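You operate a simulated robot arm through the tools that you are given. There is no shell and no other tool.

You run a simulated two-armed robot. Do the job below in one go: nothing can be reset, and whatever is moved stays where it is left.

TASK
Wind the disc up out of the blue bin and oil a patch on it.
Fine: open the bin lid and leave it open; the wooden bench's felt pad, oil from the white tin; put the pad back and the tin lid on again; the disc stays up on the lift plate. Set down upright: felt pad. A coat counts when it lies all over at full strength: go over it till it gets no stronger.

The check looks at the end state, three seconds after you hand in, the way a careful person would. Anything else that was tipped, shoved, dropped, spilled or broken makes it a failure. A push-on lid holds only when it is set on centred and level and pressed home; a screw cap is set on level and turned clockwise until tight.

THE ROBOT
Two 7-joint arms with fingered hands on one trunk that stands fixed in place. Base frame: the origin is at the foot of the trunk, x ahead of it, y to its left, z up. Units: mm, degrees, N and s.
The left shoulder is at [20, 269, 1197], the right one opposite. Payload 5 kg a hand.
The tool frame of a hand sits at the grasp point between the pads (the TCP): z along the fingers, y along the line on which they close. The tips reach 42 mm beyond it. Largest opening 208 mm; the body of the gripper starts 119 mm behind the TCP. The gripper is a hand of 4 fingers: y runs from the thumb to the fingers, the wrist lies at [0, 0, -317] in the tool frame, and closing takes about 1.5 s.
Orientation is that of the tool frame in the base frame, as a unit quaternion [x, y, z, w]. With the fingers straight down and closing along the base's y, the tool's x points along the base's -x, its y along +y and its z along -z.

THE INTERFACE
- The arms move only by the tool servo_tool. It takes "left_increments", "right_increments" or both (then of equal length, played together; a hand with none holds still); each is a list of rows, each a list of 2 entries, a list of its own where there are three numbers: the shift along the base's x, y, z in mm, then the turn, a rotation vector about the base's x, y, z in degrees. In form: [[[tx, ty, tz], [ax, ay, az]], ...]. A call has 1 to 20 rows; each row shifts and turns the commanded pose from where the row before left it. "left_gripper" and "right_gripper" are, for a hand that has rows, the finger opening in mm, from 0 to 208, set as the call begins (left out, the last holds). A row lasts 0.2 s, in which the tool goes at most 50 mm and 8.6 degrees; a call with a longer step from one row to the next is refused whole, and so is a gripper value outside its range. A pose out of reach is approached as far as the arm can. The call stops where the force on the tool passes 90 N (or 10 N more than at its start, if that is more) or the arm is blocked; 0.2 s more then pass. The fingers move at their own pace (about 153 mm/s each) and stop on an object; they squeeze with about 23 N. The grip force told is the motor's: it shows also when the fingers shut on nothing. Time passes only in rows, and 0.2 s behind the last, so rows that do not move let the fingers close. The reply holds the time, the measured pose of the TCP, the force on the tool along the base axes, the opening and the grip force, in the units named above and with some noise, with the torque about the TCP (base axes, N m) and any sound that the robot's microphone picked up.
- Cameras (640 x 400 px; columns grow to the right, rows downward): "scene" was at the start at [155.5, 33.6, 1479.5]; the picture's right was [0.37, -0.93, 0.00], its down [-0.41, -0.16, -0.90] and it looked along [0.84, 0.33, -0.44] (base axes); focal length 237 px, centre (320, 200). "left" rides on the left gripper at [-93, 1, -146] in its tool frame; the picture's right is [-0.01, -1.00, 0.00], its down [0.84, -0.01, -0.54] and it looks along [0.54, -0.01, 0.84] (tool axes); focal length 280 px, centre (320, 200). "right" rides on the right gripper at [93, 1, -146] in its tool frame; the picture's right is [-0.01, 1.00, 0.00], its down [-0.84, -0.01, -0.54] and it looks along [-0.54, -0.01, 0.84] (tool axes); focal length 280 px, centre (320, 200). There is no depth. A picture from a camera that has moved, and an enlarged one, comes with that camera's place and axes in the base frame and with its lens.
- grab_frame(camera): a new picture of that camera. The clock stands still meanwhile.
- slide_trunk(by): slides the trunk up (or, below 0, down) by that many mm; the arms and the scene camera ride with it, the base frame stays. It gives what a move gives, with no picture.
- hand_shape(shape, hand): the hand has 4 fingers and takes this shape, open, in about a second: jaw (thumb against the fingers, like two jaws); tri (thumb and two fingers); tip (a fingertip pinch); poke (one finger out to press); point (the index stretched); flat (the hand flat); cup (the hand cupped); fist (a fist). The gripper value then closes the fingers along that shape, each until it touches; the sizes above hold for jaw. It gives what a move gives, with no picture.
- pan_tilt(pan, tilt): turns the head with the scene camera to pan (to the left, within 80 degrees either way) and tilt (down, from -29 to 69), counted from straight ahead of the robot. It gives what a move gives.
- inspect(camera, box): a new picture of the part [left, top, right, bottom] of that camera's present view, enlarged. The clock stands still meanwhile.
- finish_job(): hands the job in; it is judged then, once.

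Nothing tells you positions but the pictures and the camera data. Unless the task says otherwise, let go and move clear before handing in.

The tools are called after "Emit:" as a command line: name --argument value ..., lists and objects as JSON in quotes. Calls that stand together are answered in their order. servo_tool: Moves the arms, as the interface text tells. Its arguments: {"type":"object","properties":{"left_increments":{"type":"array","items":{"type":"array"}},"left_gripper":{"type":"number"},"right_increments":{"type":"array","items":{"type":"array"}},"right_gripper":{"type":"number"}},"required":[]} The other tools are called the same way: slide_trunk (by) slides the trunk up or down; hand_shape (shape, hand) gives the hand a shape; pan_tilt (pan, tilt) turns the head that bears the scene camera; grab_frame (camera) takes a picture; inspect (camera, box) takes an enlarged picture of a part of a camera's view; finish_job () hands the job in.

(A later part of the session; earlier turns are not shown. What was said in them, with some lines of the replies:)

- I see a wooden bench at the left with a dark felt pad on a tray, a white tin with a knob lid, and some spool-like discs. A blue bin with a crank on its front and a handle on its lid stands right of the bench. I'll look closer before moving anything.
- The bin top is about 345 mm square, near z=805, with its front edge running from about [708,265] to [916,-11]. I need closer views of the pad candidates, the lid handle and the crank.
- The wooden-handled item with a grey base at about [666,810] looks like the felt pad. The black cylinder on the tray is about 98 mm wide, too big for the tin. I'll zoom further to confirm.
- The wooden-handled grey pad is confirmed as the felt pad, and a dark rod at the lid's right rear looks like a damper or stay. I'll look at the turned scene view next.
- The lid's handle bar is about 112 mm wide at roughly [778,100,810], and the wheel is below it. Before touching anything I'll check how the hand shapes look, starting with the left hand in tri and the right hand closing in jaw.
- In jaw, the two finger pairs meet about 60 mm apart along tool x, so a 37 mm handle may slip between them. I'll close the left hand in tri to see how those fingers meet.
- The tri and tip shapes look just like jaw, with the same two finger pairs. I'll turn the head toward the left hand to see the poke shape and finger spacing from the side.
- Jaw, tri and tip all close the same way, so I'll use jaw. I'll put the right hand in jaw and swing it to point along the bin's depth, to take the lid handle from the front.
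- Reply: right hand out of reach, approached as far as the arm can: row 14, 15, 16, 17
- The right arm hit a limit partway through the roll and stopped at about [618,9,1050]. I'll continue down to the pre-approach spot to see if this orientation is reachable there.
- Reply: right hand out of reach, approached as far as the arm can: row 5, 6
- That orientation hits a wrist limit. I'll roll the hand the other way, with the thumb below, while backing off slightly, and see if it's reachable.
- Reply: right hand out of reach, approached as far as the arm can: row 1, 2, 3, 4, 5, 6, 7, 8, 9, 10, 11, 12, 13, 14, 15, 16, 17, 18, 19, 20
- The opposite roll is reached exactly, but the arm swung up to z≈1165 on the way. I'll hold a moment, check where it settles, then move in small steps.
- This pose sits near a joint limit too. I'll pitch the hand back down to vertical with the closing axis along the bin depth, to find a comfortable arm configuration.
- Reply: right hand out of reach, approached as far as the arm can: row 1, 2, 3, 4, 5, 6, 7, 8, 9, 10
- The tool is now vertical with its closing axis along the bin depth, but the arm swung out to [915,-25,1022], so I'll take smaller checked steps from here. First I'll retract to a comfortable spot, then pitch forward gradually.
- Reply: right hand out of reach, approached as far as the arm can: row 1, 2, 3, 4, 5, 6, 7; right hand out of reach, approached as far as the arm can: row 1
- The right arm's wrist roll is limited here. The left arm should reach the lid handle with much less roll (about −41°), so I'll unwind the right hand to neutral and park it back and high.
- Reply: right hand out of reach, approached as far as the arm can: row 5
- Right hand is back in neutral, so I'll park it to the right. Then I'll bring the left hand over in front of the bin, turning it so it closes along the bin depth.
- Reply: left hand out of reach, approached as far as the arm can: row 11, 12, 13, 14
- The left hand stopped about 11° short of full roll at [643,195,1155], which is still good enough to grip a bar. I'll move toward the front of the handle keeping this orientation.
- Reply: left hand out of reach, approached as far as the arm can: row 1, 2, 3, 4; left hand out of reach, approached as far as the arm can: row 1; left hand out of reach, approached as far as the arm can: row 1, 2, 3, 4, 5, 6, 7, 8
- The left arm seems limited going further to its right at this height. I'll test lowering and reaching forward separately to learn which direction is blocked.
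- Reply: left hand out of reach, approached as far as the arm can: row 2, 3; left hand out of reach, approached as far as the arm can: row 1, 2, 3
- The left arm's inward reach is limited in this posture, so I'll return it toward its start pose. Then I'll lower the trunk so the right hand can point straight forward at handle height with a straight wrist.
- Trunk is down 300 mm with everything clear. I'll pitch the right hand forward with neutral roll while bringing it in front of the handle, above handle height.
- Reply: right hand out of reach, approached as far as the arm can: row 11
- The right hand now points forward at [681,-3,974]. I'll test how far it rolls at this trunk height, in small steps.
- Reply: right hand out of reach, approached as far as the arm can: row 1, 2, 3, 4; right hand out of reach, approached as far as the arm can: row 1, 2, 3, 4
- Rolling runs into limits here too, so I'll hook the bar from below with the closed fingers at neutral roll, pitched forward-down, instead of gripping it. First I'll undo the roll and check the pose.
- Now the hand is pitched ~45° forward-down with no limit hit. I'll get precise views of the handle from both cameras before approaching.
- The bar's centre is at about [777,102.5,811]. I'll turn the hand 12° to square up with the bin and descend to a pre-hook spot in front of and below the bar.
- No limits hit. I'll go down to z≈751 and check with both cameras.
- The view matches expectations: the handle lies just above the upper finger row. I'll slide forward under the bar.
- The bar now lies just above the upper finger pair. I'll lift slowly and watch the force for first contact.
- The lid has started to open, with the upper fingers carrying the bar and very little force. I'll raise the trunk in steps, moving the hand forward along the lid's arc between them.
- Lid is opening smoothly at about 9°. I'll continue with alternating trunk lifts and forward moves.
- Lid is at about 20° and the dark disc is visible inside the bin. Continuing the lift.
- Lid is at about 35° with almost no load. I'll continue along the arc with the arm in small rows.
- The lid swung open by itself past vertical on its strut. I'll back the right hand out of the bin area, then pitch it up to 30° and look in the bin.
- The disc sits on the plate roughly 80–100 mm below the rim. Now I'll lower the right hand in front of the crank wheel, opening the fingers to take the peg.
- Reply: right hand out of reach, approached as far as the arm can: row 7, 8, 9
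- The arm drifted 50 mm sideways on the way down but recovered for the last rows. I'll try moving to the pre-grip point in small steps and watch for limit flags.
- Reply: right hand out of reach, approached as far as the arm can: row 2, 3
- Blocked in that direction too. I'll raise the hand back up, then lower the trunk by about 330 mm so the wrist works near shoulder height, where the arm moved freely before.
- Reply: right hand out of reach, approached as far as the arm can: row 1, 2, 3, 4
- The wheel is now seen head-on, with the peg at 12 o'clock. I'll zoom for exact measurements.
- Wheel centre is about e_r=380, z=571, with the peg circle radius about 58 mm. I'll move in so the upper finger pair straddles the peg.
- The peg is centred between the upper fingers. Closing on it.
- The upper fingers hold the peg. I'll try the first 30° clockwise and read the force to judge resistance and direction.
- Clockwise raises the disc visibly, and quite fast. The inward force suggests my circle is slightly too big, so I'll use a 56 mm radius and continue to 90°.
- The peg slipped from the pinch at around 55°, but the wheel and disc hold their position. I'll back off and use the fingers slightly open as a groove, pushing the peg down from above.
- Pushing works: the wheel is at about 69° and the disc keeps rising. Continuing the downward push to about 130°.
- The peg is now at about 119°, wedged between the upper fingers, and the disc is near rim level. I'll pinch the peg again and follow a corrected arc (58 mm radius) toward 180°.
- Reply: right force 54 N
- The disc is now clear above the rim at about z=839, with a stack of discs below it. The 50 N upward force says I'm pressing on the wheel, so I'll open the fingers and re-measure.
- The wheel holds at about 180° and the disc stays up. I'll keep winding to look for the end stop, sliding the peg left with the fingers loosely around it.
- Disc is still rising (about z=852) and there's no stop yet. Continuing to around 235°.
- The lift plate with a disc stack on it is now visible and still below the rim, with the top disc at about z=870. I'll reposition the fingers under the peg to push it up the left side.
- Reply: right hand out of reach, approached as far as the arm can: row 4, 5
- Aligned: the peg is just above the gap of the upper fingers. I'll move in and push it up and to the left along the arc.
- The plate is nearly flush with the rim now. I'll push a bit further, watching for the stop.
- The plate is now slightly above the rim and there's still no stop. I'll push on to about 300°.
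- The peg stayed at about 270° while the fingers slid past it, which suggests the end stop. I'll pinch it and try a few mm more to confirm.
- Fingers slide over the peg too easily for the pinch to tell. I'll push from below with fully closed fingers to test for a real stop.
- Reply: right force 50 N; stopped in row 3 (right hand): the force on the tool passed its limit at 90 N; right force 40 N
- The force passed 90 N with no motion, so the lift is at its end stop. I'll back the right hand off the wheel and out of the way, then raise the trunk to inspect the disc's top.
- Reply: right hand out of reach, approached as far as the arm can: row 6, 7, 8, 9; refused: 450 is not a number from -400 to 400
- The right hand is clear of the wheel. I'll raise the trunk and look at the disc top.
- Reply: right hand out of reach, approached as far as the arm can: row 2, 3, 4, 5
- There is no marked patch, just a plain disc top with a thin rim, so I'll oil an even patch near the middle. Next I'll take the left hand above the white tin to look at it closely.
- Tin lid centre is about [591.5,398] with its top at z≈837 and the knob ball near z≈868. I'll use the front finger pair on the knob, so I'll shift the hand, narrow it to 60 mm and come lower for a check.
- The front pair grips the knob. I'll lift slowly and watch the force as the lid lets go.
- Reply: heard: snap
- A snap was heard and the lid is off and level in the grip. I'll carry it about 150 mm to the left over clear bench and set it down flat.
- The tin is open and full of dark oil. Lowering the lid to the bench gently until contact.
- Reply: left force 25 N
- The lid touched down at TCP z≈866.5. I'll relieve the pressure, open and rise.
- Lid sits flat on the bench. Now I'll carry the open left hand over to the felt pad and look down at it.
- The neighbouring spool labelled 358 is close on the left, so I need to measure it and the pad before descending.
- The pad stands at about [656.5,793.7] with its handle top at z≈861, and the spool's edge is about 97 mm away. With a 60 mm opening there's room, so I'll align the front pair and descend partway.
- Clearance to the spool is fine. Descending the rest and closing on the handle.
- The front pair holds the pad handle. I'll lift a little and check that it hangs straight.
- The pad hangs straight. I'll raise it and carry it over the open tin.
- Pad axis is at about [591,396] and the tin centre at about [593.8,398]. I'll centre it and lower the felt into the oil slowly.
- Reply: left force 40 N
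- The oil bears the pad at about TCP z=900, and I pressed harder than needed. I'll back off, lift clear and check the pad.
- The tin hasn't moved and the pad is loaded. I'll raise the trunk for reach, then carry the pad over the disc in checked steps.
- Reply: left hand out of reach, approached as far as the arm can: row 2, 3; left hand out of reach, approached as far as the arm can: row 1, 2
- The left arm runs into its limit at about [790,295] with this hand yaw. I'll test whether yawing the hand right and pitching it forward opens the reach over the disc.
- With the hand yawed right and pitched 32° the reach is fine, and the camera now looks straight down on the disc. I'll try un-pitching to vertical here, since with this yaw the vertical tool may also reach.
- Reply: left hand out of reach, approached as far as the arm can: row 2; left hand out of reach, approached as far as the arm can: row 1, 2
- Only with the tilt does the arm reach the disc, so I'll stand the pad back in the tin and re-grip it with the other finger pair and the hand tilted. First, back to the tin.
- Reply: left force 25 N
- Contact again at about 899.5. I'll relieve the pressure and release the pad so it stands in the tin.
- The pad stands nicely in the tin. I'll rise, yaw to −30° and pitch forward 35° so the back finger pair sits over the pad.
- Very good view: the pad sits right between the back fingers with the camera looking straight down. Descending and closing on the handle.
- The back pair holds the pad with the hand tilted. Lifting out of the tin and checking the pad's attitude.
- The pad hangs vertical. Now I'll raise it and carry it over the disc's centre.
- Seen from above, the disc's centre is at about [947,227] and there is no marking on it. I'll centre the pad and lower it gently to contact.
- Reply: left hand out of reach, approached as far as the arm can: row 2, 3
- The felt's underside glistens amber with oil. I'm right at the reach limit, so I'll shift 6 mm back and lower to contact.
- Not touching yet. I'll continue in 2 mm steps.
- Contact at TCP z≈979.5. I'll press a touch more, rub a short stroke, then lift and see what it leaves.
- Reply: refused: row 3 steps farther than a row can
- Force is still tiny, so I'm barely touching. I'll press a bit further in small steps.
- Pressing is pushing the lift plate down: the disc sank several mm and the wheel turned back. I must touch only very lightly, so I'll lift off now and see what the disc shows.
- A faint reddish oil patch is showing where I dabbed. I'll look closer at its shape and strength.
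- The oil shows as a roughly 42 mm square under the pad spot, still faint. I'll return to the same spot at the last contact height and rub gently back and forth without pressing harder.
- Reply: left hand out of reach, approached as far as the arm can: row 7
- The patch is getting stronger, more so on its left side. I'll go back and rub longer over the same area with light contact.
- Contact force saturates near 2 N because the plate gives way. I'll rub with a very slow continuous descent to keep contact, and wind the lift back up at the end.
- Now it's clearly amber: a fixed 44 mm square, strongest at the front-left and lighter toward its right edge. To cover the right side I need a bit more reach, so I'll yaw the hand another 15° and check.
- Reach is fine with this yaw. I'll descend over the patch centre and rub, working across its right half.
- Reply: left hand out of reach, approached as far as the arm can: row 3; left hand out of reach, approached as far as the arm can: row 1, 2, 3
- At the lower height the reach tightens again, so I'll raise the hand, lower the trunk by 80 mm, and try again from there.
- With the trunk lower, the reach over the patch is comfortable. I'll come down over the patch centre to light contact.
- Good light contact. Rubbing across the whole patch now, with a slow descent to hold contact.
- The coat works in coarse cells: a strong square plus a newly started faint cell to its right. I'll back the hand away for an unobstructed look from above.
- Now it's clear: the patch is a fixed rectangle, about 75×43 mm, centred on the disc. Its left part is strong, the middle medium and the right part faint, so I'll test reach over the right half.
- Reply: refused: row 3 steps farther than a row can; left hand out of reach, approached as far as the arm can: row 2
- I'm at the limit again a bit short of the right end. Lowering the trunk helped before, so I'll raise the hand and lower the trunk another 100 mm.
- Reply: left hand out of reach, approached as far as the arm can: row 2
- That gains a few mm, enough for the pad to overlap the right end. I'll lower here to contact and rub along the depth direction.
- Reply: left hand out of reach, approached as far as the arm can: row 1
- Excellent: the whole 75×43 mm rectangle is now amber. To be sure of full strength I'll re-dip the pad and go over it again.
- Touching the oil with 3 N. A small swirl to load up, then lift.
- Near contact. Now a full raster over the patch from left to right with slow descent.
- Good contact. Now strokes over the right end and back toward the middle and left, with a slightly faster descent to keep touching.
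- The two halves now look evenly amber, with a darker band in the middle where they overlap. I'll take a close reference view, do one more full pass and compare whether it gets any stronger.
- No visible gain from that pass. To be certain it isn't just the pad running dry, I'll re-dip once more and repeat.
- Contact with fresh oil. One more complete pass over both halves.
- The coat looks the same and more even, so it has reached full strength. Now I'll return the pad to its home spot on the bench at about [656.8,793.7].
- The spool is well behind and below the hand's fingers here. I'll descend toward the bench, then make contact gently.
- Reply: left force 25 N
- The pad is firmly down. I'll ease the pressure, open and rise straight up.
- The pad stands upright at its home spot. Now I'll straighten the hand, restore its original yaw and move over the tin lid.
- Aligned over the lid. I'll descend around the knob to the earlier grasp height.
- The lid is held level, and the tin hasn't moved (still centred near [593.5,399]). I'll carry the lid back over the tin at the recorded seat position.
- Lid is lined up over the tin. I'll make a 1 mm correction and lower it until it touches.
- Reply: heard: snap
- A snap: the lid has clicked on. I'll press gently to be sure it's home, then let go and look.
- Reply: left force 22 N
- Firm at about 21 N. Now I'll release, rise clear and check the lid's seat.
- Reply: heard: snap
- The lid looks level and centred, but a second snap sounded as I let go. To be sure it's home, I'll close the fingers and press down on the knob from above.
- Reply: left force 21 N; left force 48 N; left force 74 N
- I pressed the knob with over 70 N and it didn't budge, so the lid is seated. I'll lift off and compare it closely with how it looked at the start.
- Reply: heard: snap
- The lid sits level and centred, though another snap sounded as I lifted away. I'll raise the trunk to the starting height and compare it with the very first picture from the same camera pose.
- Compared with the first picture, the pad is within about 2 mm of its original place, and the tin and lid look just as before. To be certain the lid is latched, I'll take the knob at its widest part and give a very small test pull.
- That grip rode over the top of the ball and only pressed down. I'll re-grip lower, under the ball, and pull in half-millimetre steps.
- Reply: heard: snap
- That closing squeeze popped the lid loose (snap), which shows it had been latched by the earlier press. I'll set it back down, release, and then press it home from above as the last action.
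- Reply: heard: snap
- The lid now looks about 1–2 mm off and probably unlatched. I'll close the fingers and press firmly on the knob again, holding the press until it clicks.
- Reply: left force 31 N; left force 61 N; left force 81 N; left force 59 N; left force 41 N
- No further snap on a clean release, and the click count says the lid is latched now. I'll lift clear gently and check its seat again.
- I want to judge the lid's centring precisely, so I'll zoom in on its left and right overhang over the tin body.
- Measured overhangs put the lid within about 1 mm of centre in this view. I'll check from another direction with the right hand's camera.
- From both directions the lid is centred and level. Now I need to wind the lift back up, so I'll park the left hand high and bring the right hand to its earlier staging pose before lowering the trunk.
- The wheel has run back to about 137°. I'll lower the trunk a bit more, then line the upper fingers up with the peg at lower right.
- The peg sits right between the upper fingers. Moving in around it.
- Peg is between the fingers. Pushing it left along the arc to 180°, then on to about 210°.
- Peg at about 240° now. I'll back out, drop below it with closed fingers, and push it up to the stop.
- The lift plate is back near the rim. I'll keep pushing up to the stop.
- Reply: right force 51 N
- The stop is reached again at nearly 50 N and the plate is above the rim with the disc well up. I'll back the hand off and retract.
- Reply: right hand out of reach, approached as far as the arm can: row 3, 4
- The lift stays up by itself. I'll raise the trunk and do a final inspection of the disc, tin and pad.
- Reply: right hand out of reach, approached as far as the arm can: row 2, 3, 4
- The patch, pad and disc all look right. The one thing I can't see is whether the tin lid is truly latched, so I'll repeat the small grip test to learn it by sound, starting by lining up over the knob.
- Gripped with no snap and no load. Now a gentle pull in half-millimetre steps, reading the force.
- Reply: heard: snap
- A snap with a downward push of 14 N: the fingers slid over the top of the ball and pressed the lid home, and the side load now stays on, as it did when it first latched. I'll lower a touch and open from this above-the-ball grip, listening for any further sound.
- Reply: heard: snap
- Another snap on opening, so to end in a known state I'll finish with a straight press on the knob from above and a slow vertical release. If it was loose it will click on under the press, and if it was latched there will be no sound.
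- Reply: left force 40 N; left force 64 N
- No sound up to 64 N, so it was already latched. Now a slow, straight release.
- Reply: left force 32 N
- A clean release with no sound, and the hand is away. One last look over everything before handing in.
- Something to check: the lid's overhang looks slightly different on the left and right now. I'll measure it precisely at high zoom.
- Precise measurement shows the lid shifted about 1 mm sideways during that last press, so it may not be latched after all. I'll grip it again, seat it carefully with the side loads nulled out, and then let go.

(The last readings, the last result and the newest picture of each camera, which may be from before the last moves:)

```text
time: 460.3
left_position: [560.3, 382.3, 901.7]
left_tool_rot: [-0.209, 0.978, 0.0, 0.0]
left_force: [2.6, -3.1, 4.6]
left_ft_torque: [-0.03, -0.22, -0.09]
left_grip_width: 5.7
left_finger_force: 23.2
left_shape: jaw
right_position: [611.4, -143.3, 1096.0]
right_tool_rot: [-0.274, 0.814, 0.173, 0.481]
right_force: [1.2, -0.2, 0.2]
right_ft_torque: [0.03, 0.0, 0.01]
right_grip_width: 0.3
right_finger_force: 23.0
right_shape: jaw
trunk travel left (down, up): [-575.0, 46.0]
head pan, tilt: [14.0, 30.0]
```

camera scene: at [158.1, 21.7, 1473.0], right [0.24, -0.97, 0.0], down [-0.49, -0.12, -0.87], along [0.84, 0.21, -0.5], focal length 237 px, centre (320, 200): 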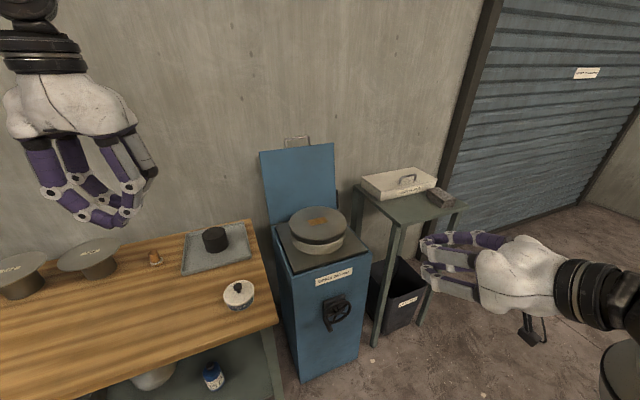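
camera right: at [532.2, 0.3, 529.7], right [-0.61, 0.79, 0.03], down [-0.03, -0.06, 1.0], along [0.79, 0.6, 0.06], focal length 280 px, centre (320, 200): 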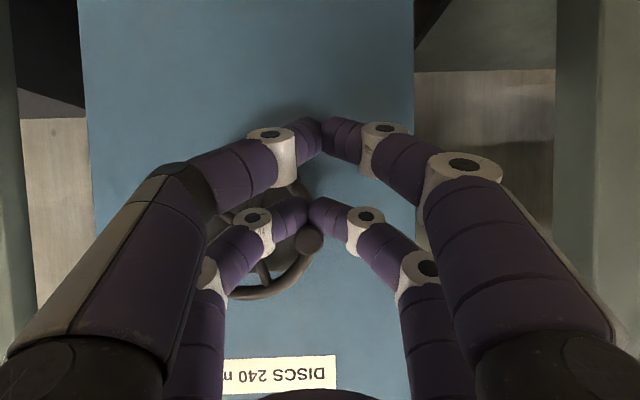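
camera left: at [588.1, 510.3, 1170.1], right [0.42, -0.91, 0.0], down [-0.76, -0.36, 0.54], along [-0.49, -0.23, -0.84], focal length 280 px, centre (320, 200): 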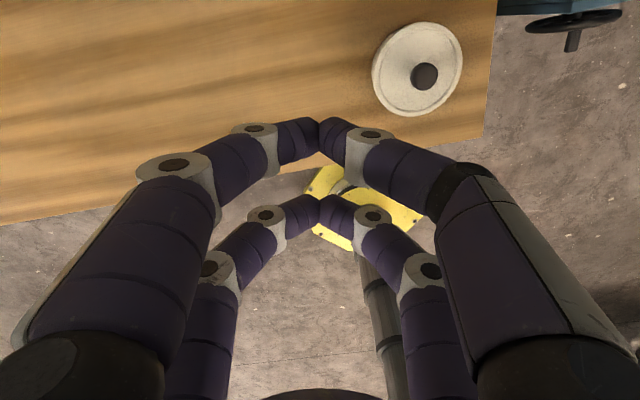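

Emit:
servo_tool --left_increments '[[[0, 0, 0.7], [0, 0, 0]], [[0, 0, 0], [0, 0, 0]]]'

Emit:
servo_tool --left_increments '[[[0, 0, 0.7], [0, 0, 0]], [[0, 0, 0], [0, 0, 0]]]'

Emit:
servo_tool --left_increments '[[[0, 0, 0.7], [0, 0, 0]], [[0, 0, 0], [0, 0, 0]]]'

Emit:
servo_tool --left_increments '[[[0, 0, 0.7], [0, 0, 0]], [[0, 0, 0], [0, 0, 0]]]'

```text
time: 460.9
left_position: [559.4, 381.2, 902.1]
left_tool_rot: [-0.209, 0.978, 0.0, 0.0]
left_force: [-0.6, -0.5, 2.8]
left_ft_torque: [0.0, -0.04, -0.03]
left_grip_width: 5.4
left_finger_force: 23.6
left_shape: jaw
right_position: [610.5, -141.7, 1095.9]
right_tool_rot: [-0.275, 0.815, 0.173, 0.481]
right_force: [-0.6, 0.8, -0.3]
right_ft_torque: [-0.03, -0.01, 0.03]
right_grip_width: 0.0
right_finger_force: 22.7
right_shape: jaw
trunk travel left (down, up): [-575.0, 46.0]
head pan, tilt: [14.0, 30.0]
heard: snap
```

```text
time: 461.5
left_position: [561.2, 383.7, 902.8]
left_tool_rot: [-0.209, 0.978, 0.0, 0.0]
left_force: [0.5, -0.2, -0.2]
left_ft_torque: [-0.03, 0.01, -0.03]
left_grip_width: 5.7
left_finger_force: 22.9
left_shape: jaw
right_position: [609.7, -142.6, 1096.4]
right_tool_rot: [-0.274, 0.814, 0.173, 0.481]
right_force: [0.3, -0.6, 0.3]
right_ft_torque: [0.01, 0.01, 0.02]
right_grip_width: 0.0
right_finger_force: 23.3
right_shape: jaw
trunk travel left (down, up): [-575.0, 46.0]
head pan, tilt: [14.0, 30.0]
```

```text
time: 462.1
left_position: [560.8, 382.6, 903.0]
left_tool_rot: [-0.21, 0.978, 0.0, 0.0]
left_force: [-0.5, -0.3, 0.9]
left_ft_torque: [0.01, -0.01, 0.01]
left_grip_width: 5.5
left_finger_force: 23.1
left_shape: jaw
right_position: [610.5, -143.6, 1095.0]
right_tool_rot: [-0.275, 0.814, 0.173, 0.481]
right_force: [-0.3, -0.1, -0.1]
right_ft_torque: [-0.01, 0.03, 0.01]
right_grip_width: 0.0
right_finger_force: 23.2
right_shape: jaw
trunk travel left (down, up): [-575.0, 46.0]
head pan, tilt: [14.0, 30.0]
```

```text
time: 462.7
left_position: [560.8, 382.4, 904.4]
left_tool_rot: [-0.209, 0.978, 0.0, 0.0]
left_force: [-0.2, -0.2, -0.4]
left_ft_torque: [-0.02, -0.02, 0.03]
left_grip_width: 5.8
left_finger_force: 22.8
left_shape: jaw
right_position: [611.0, -144.1, 1094.8]
right_tool_rot: [-0.274, 0.815, 0.173, 0.481]
right_force: [0.1, 0.0, 0.1]
right_ft_torque: [-0.03, -0.02, -0.02]
right_grip_width: 0.0
right_finger_force: 22.3
right_shape: jaw
trunk travel left (down, up): [-575.0, 46.0]
head pan, tilt: [14.0, 30.0]
```

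Now it's clear: each snap toggles the latch. The lid had been latched after that last press (the pull just now freed it with a snap), so the count is consistent. I'll lower it again until it clicks on.

Emit:
servo_tool --left_increments '[[[0, 0, -0.7], [0, 0, 0]], [[0, 0, -0.7], [0, 0, 0]], [[0, 0, 0], [0, 0, 0]]]'

Emit:
servo_tool --left_increments '[[[0, 0, -0.7], [0, 0, 0]], [[0, 0, 0], [0, 0, 0]]]'

Emit:
servo_tool --left_increments '[[[0, 0, -0.7], [0, 0, 0]], [[0, 0, 0], [0, 0, 0]]]'

Emit:
servo_tool --left_increments '[[[0, 0, -0.7], [0, 0, 0]], [[0, 0, 0], [0, 0, 0]]]'

```text
time: 463.5
left_position: [560.0, 382.2, 902.2]
left_tool_rot: [-0.21, 0.978, 0.0, 0.0]
left_force: [0.5, 0.2, -0.7]
left_ft_torque: [-0.01, 0.01, 0.01]
left_grip_width: 5.5
left_finger_force: 23.2
left_shape: jaw
right_position: [609.9, -142.8, 1095.8]
right_tool_rot: [-0.274, 0.814, 0.173, 0.482]
right_force: [0.1, 0.5, 0.5]
right_ft_torque: [0.0, 0.0, 0.04]
right_grip_width: 0.1
right_finger_force: 22.8
right_shape: jaw
trunk travel left (down, up): [-575.0, 46.0]
head pan, tilt: [14.0, 30.0]
```

```text
time: 464.1
left_position: [560.8, 381.6, 901.6]
left_tool_rot: [-0.21, 0.978, 0.0, 0.001]
left_force: [-0.5, 0.1, 0.0]
left_ft_torque: [0.05, 0.04, 0.02]
left_grip_width: 5.9
left_finger_force: 22.9
left_shape: jaw
right_position: [610.3, -143.4, 1094.7]
right_tool_rot: [-0.275, 0.814, 0.173, 0.482]
right_force: [0.0, -0.7, -0.8]
right_ft_torque: [-0.01, 0.0, 0.0]
right_grip_width: 0.1
right_finger_force: 22.7
right_shape: jaw
trunk travel left (down, up): [-575.0, 46.0]
head pan, tilt: [14.0, 30.0]
```

```text
time: 464.7
left_position: [561.1, 381.9, 901.2]
left_tool_rot: [-0.21, 0.978, 0.001, 0.0]
left_force: [-0.7, -0.2, 2.4]
left_ft_torque: [0.03, -0.05, 0.02]
left_grip_width: 5.7
left_finger_force: 23.3
left_shape: jaw
right_position: [609.3, -142.1, 1095.5]
right_tool_rot: [-0.274, 0.815, 0.172, 0.481]
right_force: [-0.8, 0.2, 0.1]
right_ft_torque: [0.03, 0.03, 0.0]
right_grip_width: 0.1
right_finger_force: 23.1
right_shape: jaw
trunk travel left (down, up): [-575.0, 46.0]
head pan, tilt: [14.0, 30.0]
```

```text
time: 465.3
left_position: [560.1, 381.6, 901.9]
left_tool_rot: [-0.209, 0.978, 0.0, 0.0]
left_force: [-1.6, -0.8, 5.0]
left_ft_torque: [0.03, -0.14, 0.01]
left_grip_width: 5.8
left_finger_force: 23.4
left_shape: jaw
right_position: [609.6, -144.2, 1096.1]
right_tool_rot: [-0.274, 0.815, 0.172, 0.482]
right_force: [0.5, 0.2, 0.1]
right_ft_torque: [0.01, -0.03, 0.02]
right_grip_width: 0.0
right_finger_force: 22.7
right_shape: jaw
trunk travel left (down, up): [-575.0, 46.0]
head pan, tilt: [14.0, 30.0]
```

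Emit:
servo_tool --left_increments '[[[0, 0, -0.8], [0, 0, 0]], [[0, 0, 0], [0, 0, 0]]]'

Emit:
servo_tool --left_increments '[[[0, 0, -0.8], [0, 0, 0]], [[0, 0, 0], [0, 0, 0]]]'

Emit:
servo_tool --left_increments '[[[0, 0, -0.8], [0, 0, 0]], [[0, 0, 0], [0, 0, 0]]]'

Emit:
servo_tool --left_increments '[[[0, 0, -0.8], [0, 0, 0]], [[0, 0, 0], [0, 0, 0]]]'

```text
time: 465.9
left_position: [561.4, 383.1, 900.8]
left_tool_rot: [-0.21, 0.978, -0.001, 0.001]
left_force: [-0.9, -0.2, 14.9]
left_ft_torque: [0.18, -0.37, -0.02]
left_grip_width: 5.7
left_finger_force: 22.6
left_shape: jaw
right_position: [609.8, -142.7, 1095.9]
right_tool_rot: [-0.274, 0.814, 0.173, 0.482]
right_force: [0.3, 0.3, 0.0]
right_ft_torque: [0.04, -0.01, 0.03]
right_grip_width: 0.1
right_finger_force: 23.2
right_shape: jaw
trunk travel left (down, up): [-575.0, 46.0]
head pan, tilt: [14.0, 30.0]
```

```text
time: 466.5
left_position: [560.7, 380.2, 901.0]
left_tool_rot: [-0.21, 0.978, -0.001, 0.002]
left_force: [-2.5, 0.4, 21.9]
left_ft_torque: [0.32, -0.51, 0.08]
left_grip_width: 6.2
left_finger_force: 23.0
left_shape: jaw
right_position: [610.1, -142.8, 1096.1]
right_tool_rot: [-0.274, 0.814, 0.173, 0.482]
right_force: [0.6, -0.5, -0.1]
right_ft_torque: [-0.02, 0.01, 0.04]
right_grip_width: 0.1
right_finger_force: 23.4
right_shape: jaw
trunk travel left (down, up): [-575.0, 46.0]
head pan, tilt: [14.0, 30.0]
```

```text
time: 467.1
left_position: [560.1, 381.6, 900.3]
left_tool_rot: [-0.209, 0.978, -0.001, 0.002]
left_force: [0.1, 0.1, 28.2]
left_ft_torque: [0.37, -0.77, -0.02]
left_grip_width: 6.5
left_finger_force: 22.9
left_shape: jaw
right_position: [609.0, -143.3, 1095.7]
right_tool_rot: [-0.274, 0.815, 0.173, 0.481]
right_force: [0.4, -0.1, 0.3]
right_ft_torque: [0.0, 0.04, 0.0]
right_grip_width: 0.2
right_finger_force: 23.1
right_shape: jaw
trunk travel left (down, up): [-575.0, 46.0]
head pan, tilt: [14.0, 30.0]
```

```text
time: 467.7
left_position: [561.1, 380.8, 899.1]
left_tool_rot: [-0.209, 0.978, 0.0, 0.002]
left_force: [-0.1, -0.9, 34.5]
left_ft_torque: [0.38, -0.92, -0.03]
left_grip_width: 7.1
left_finger_force: 23.1
left_shape: jaw
right_position: [609.2, -143.1, 1096.8]
right_tool_rot: [-0.274, 0.815, 0.172, 0.481]
right_force: [0.5, -0.5, -0.2]
right_ft_torque: [-0.01, -0.01, 0.02]
right_grip_width: 0.0
right_finger_force: 23.4
right_shape: jaw
trunk travel left (down, up): [-575.0, 46.0]
head pan, tilt: [14.0, 30.0]
```

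Pressing alone gives no click, but each time I opened the hand from a light press it did. I'll ease to a light press and open.

Emit:
servo_tool --left_increments '[[[0, 0, 1.2], [0, 0, 0]], [[0, 0, 1], [0, 0, 0]], [[0, 0, 0], [0, 0, 0]]]'

Emit:
servo_tool --left_increments '[[[0, 0, 0], [0, 0, 0]], [[0, 0, 0], [0, 0, 0]], [[0, 0, 0], [0, 0, 0]]]' --left_gripper 60

```text
time: 468.5
left_position: [560.8, 382.0, 900.2]
left_tool_rot: [-0.209, 0.978, 0.0, 0.0]
left_force: [3.5, -3.2, 18.5]
left_ft_torque: [0.13, -0.61, -0.15]
left_grip_width: 7.0
left_finger_force: 23.2
left_shape: jaw
right_position: [609.7, -144.3, 1096.3]
right_tool_rot: [-0.273, 0.815, 0.172, 0.481]
right_force: [0.8, -0.7, 1.3]
right_ft_torque: [-0.01, 0.0, -0.01]
right_grip_width: 0.0
right_finger_force: 22.8
right_shape: jaw
trunk travel left (down, up): [-575.0, 46.0]
head pan, tilt: [14.0, 30.0]
```

```text
time: 469.3
left_position: [560.2, 381.6, 898.8]
left_tool_rot: [-0.21, 0.978, 0.0, 0.0]
left_force: [-0.1, -0.1, -0.5]
left_ft_torque: [-0.02, 0.03, 0.0]
left_grip_width: 59.4
left_finger_force: 0.0
left_shape: jaw
right_position: [610.3, -142.7, 1094.1]
right_tool_rot: [-0.274, 0.814, 0.173, 0.481]
right_force: [-0.9, 0.3, -0.3]
right_ft_torque: [0.03, 0.0, -0.03]
right_grip_width: 0.0
right_finger_force: 23.2
right_shape: jaw
trunk travel left (down, up): [-575.0, 46.0]
head pan, tilt: [14.0, 30.0]
heard: snap
```

The click came on release, which makes it latched by the count. I'll rise straight up without touching and measure the seat once more.

Emit:
servo_tool --left_increments '[[[0, 0, 15], [0, 0, 0]], [[0, 0, 25], [0, 0, 0]], [[0, 0, 35], [0, 0, 0]], [[-10, 15, 40], [0, 0, 0]], [[-20, 20, 40], [0, 0, 0]], [[-20, 20, 40], [0, 0, 0]], [[-20, 20, 40], [0, 0, 0]], [[-20, 20, 40], [0, 0, 0]], [[0, 0, 0], [0, 0, 0]]]'

Emit:
inspect --camera "scene" --box '[222, 284, 236, 306]'

Emit:
inspect --camera "scene" --box '[246, 280, 260, 302]'

Emit:
inspect --camera "scene" --box '[222, 276, 260, 312]'

```text
time: 471.3
left_position: [468.3, 478.4, 1174.6]
left_tool_rot: [-0.208, 0.978, 0.001, -0.001]
left_force: [0.4, -0.3, 0.3]
left_ft_torque: [0.05, 0.0, 0.0]
left_grip_width: 59.9
left_finger_force: 0.1
left_shape: jaw
right_position: [610.6, -144.6, 1094.5]
right_tool_rot: [-0.275, 0.814, 0.174, 0.481]
right_force: [0.4, 0.1, -0.4]
right_ft_torque: [0.0, -0.03, 0.07]
right_grip_width: 0.1
right_finger_force: 23.2
right_shape: jaw
trunk travel left (down, up): [-575.0, 46.0]
head pan, tilt: [14.0, 30.0]
```

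```text
16.00 times, centred on (229, 295) of scene
camera zoom: at [158.0, 21.5, 1473.0], right [0.24, -0.97, 0.0], down [-0.49, -0.12, -0.87], along [0.84, 0.21, -0.5], focal length 3793 px, centre (1776, -1320)
```

zoom: 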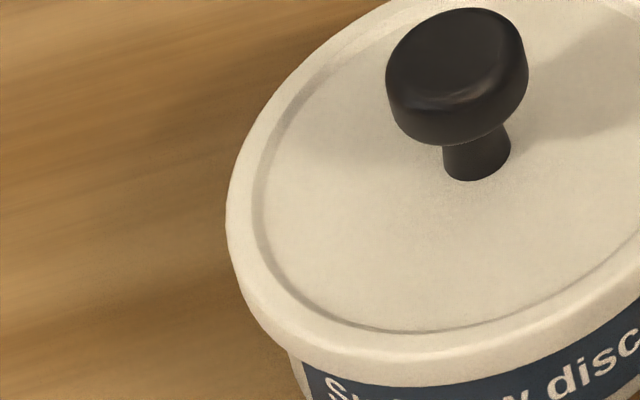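

```text
16.00 times, centred on (253, 291) of scene
camera zoom: at [158.0, 21.5, 1473.0], right [0.24, -0.97, 0.0], down [-0.49, -0.12, -0.87], along [0.84, 0.21, -0.5], focal length 3793 px, centre (1392, -1256)
```

zoom: 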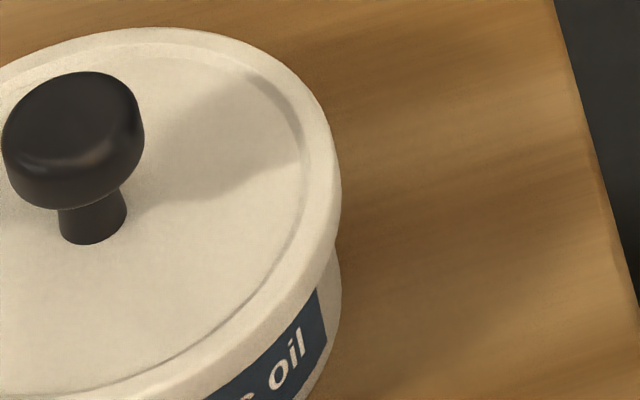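

```text
11.11 times, centred on (241, 294) of scene
camera zoom: at [158.0, 21.5, 1473.0], right [0.24, -0.97, 0.0], down [-0.49, -0.12, -0.87], along [0.84, 0.21, -0.5], focal length 2634 px, centre (1198, -844)
```

zoom: 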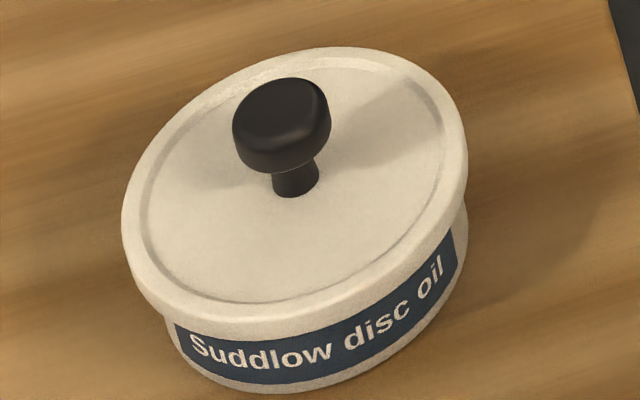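

The lid sits level and fully down, and the latch count ends on "on". The bin lid is open, the disc is up on the plate with its amber patch, the pad is upright at home, and both hands are clear. Handing in.

Emit:
finish_job

```text
The job is handed in.
```

I've handed the job in. The disc is up with its patch oiled. I'm fairly sure the tin lid is latched, but I couldn't see the latch to prove it.

- **Bin lid:** open, and it stays open by itself.
- **Disc:** wound up to the end stop and holding on the lift plate. Pressing the pad pushed the lift down while I oiled, so I wound it back up to the stop afterwards.
- **Oil patch:** about 75 × 43 mm in the middle of the disc, with the whole rectangle covered. A last pass with freshly dipped oil made no visible difference, so I took it as full strength.
- **Felt pad:** upright on the bench, about 2 mm from where it started.
- **White tin lid:** back on, level and fully down. It snapped several times as I pressed, pulled and let go. The snaps fit a latch going on and off, and by that count it ends latched. It may sit about 1 mm off centre.
- **White tin:** moved roughly 2–3 mm on the bench from the dipping and lid work.

As far as I could see, nothing else was moved, tipped or spilled.
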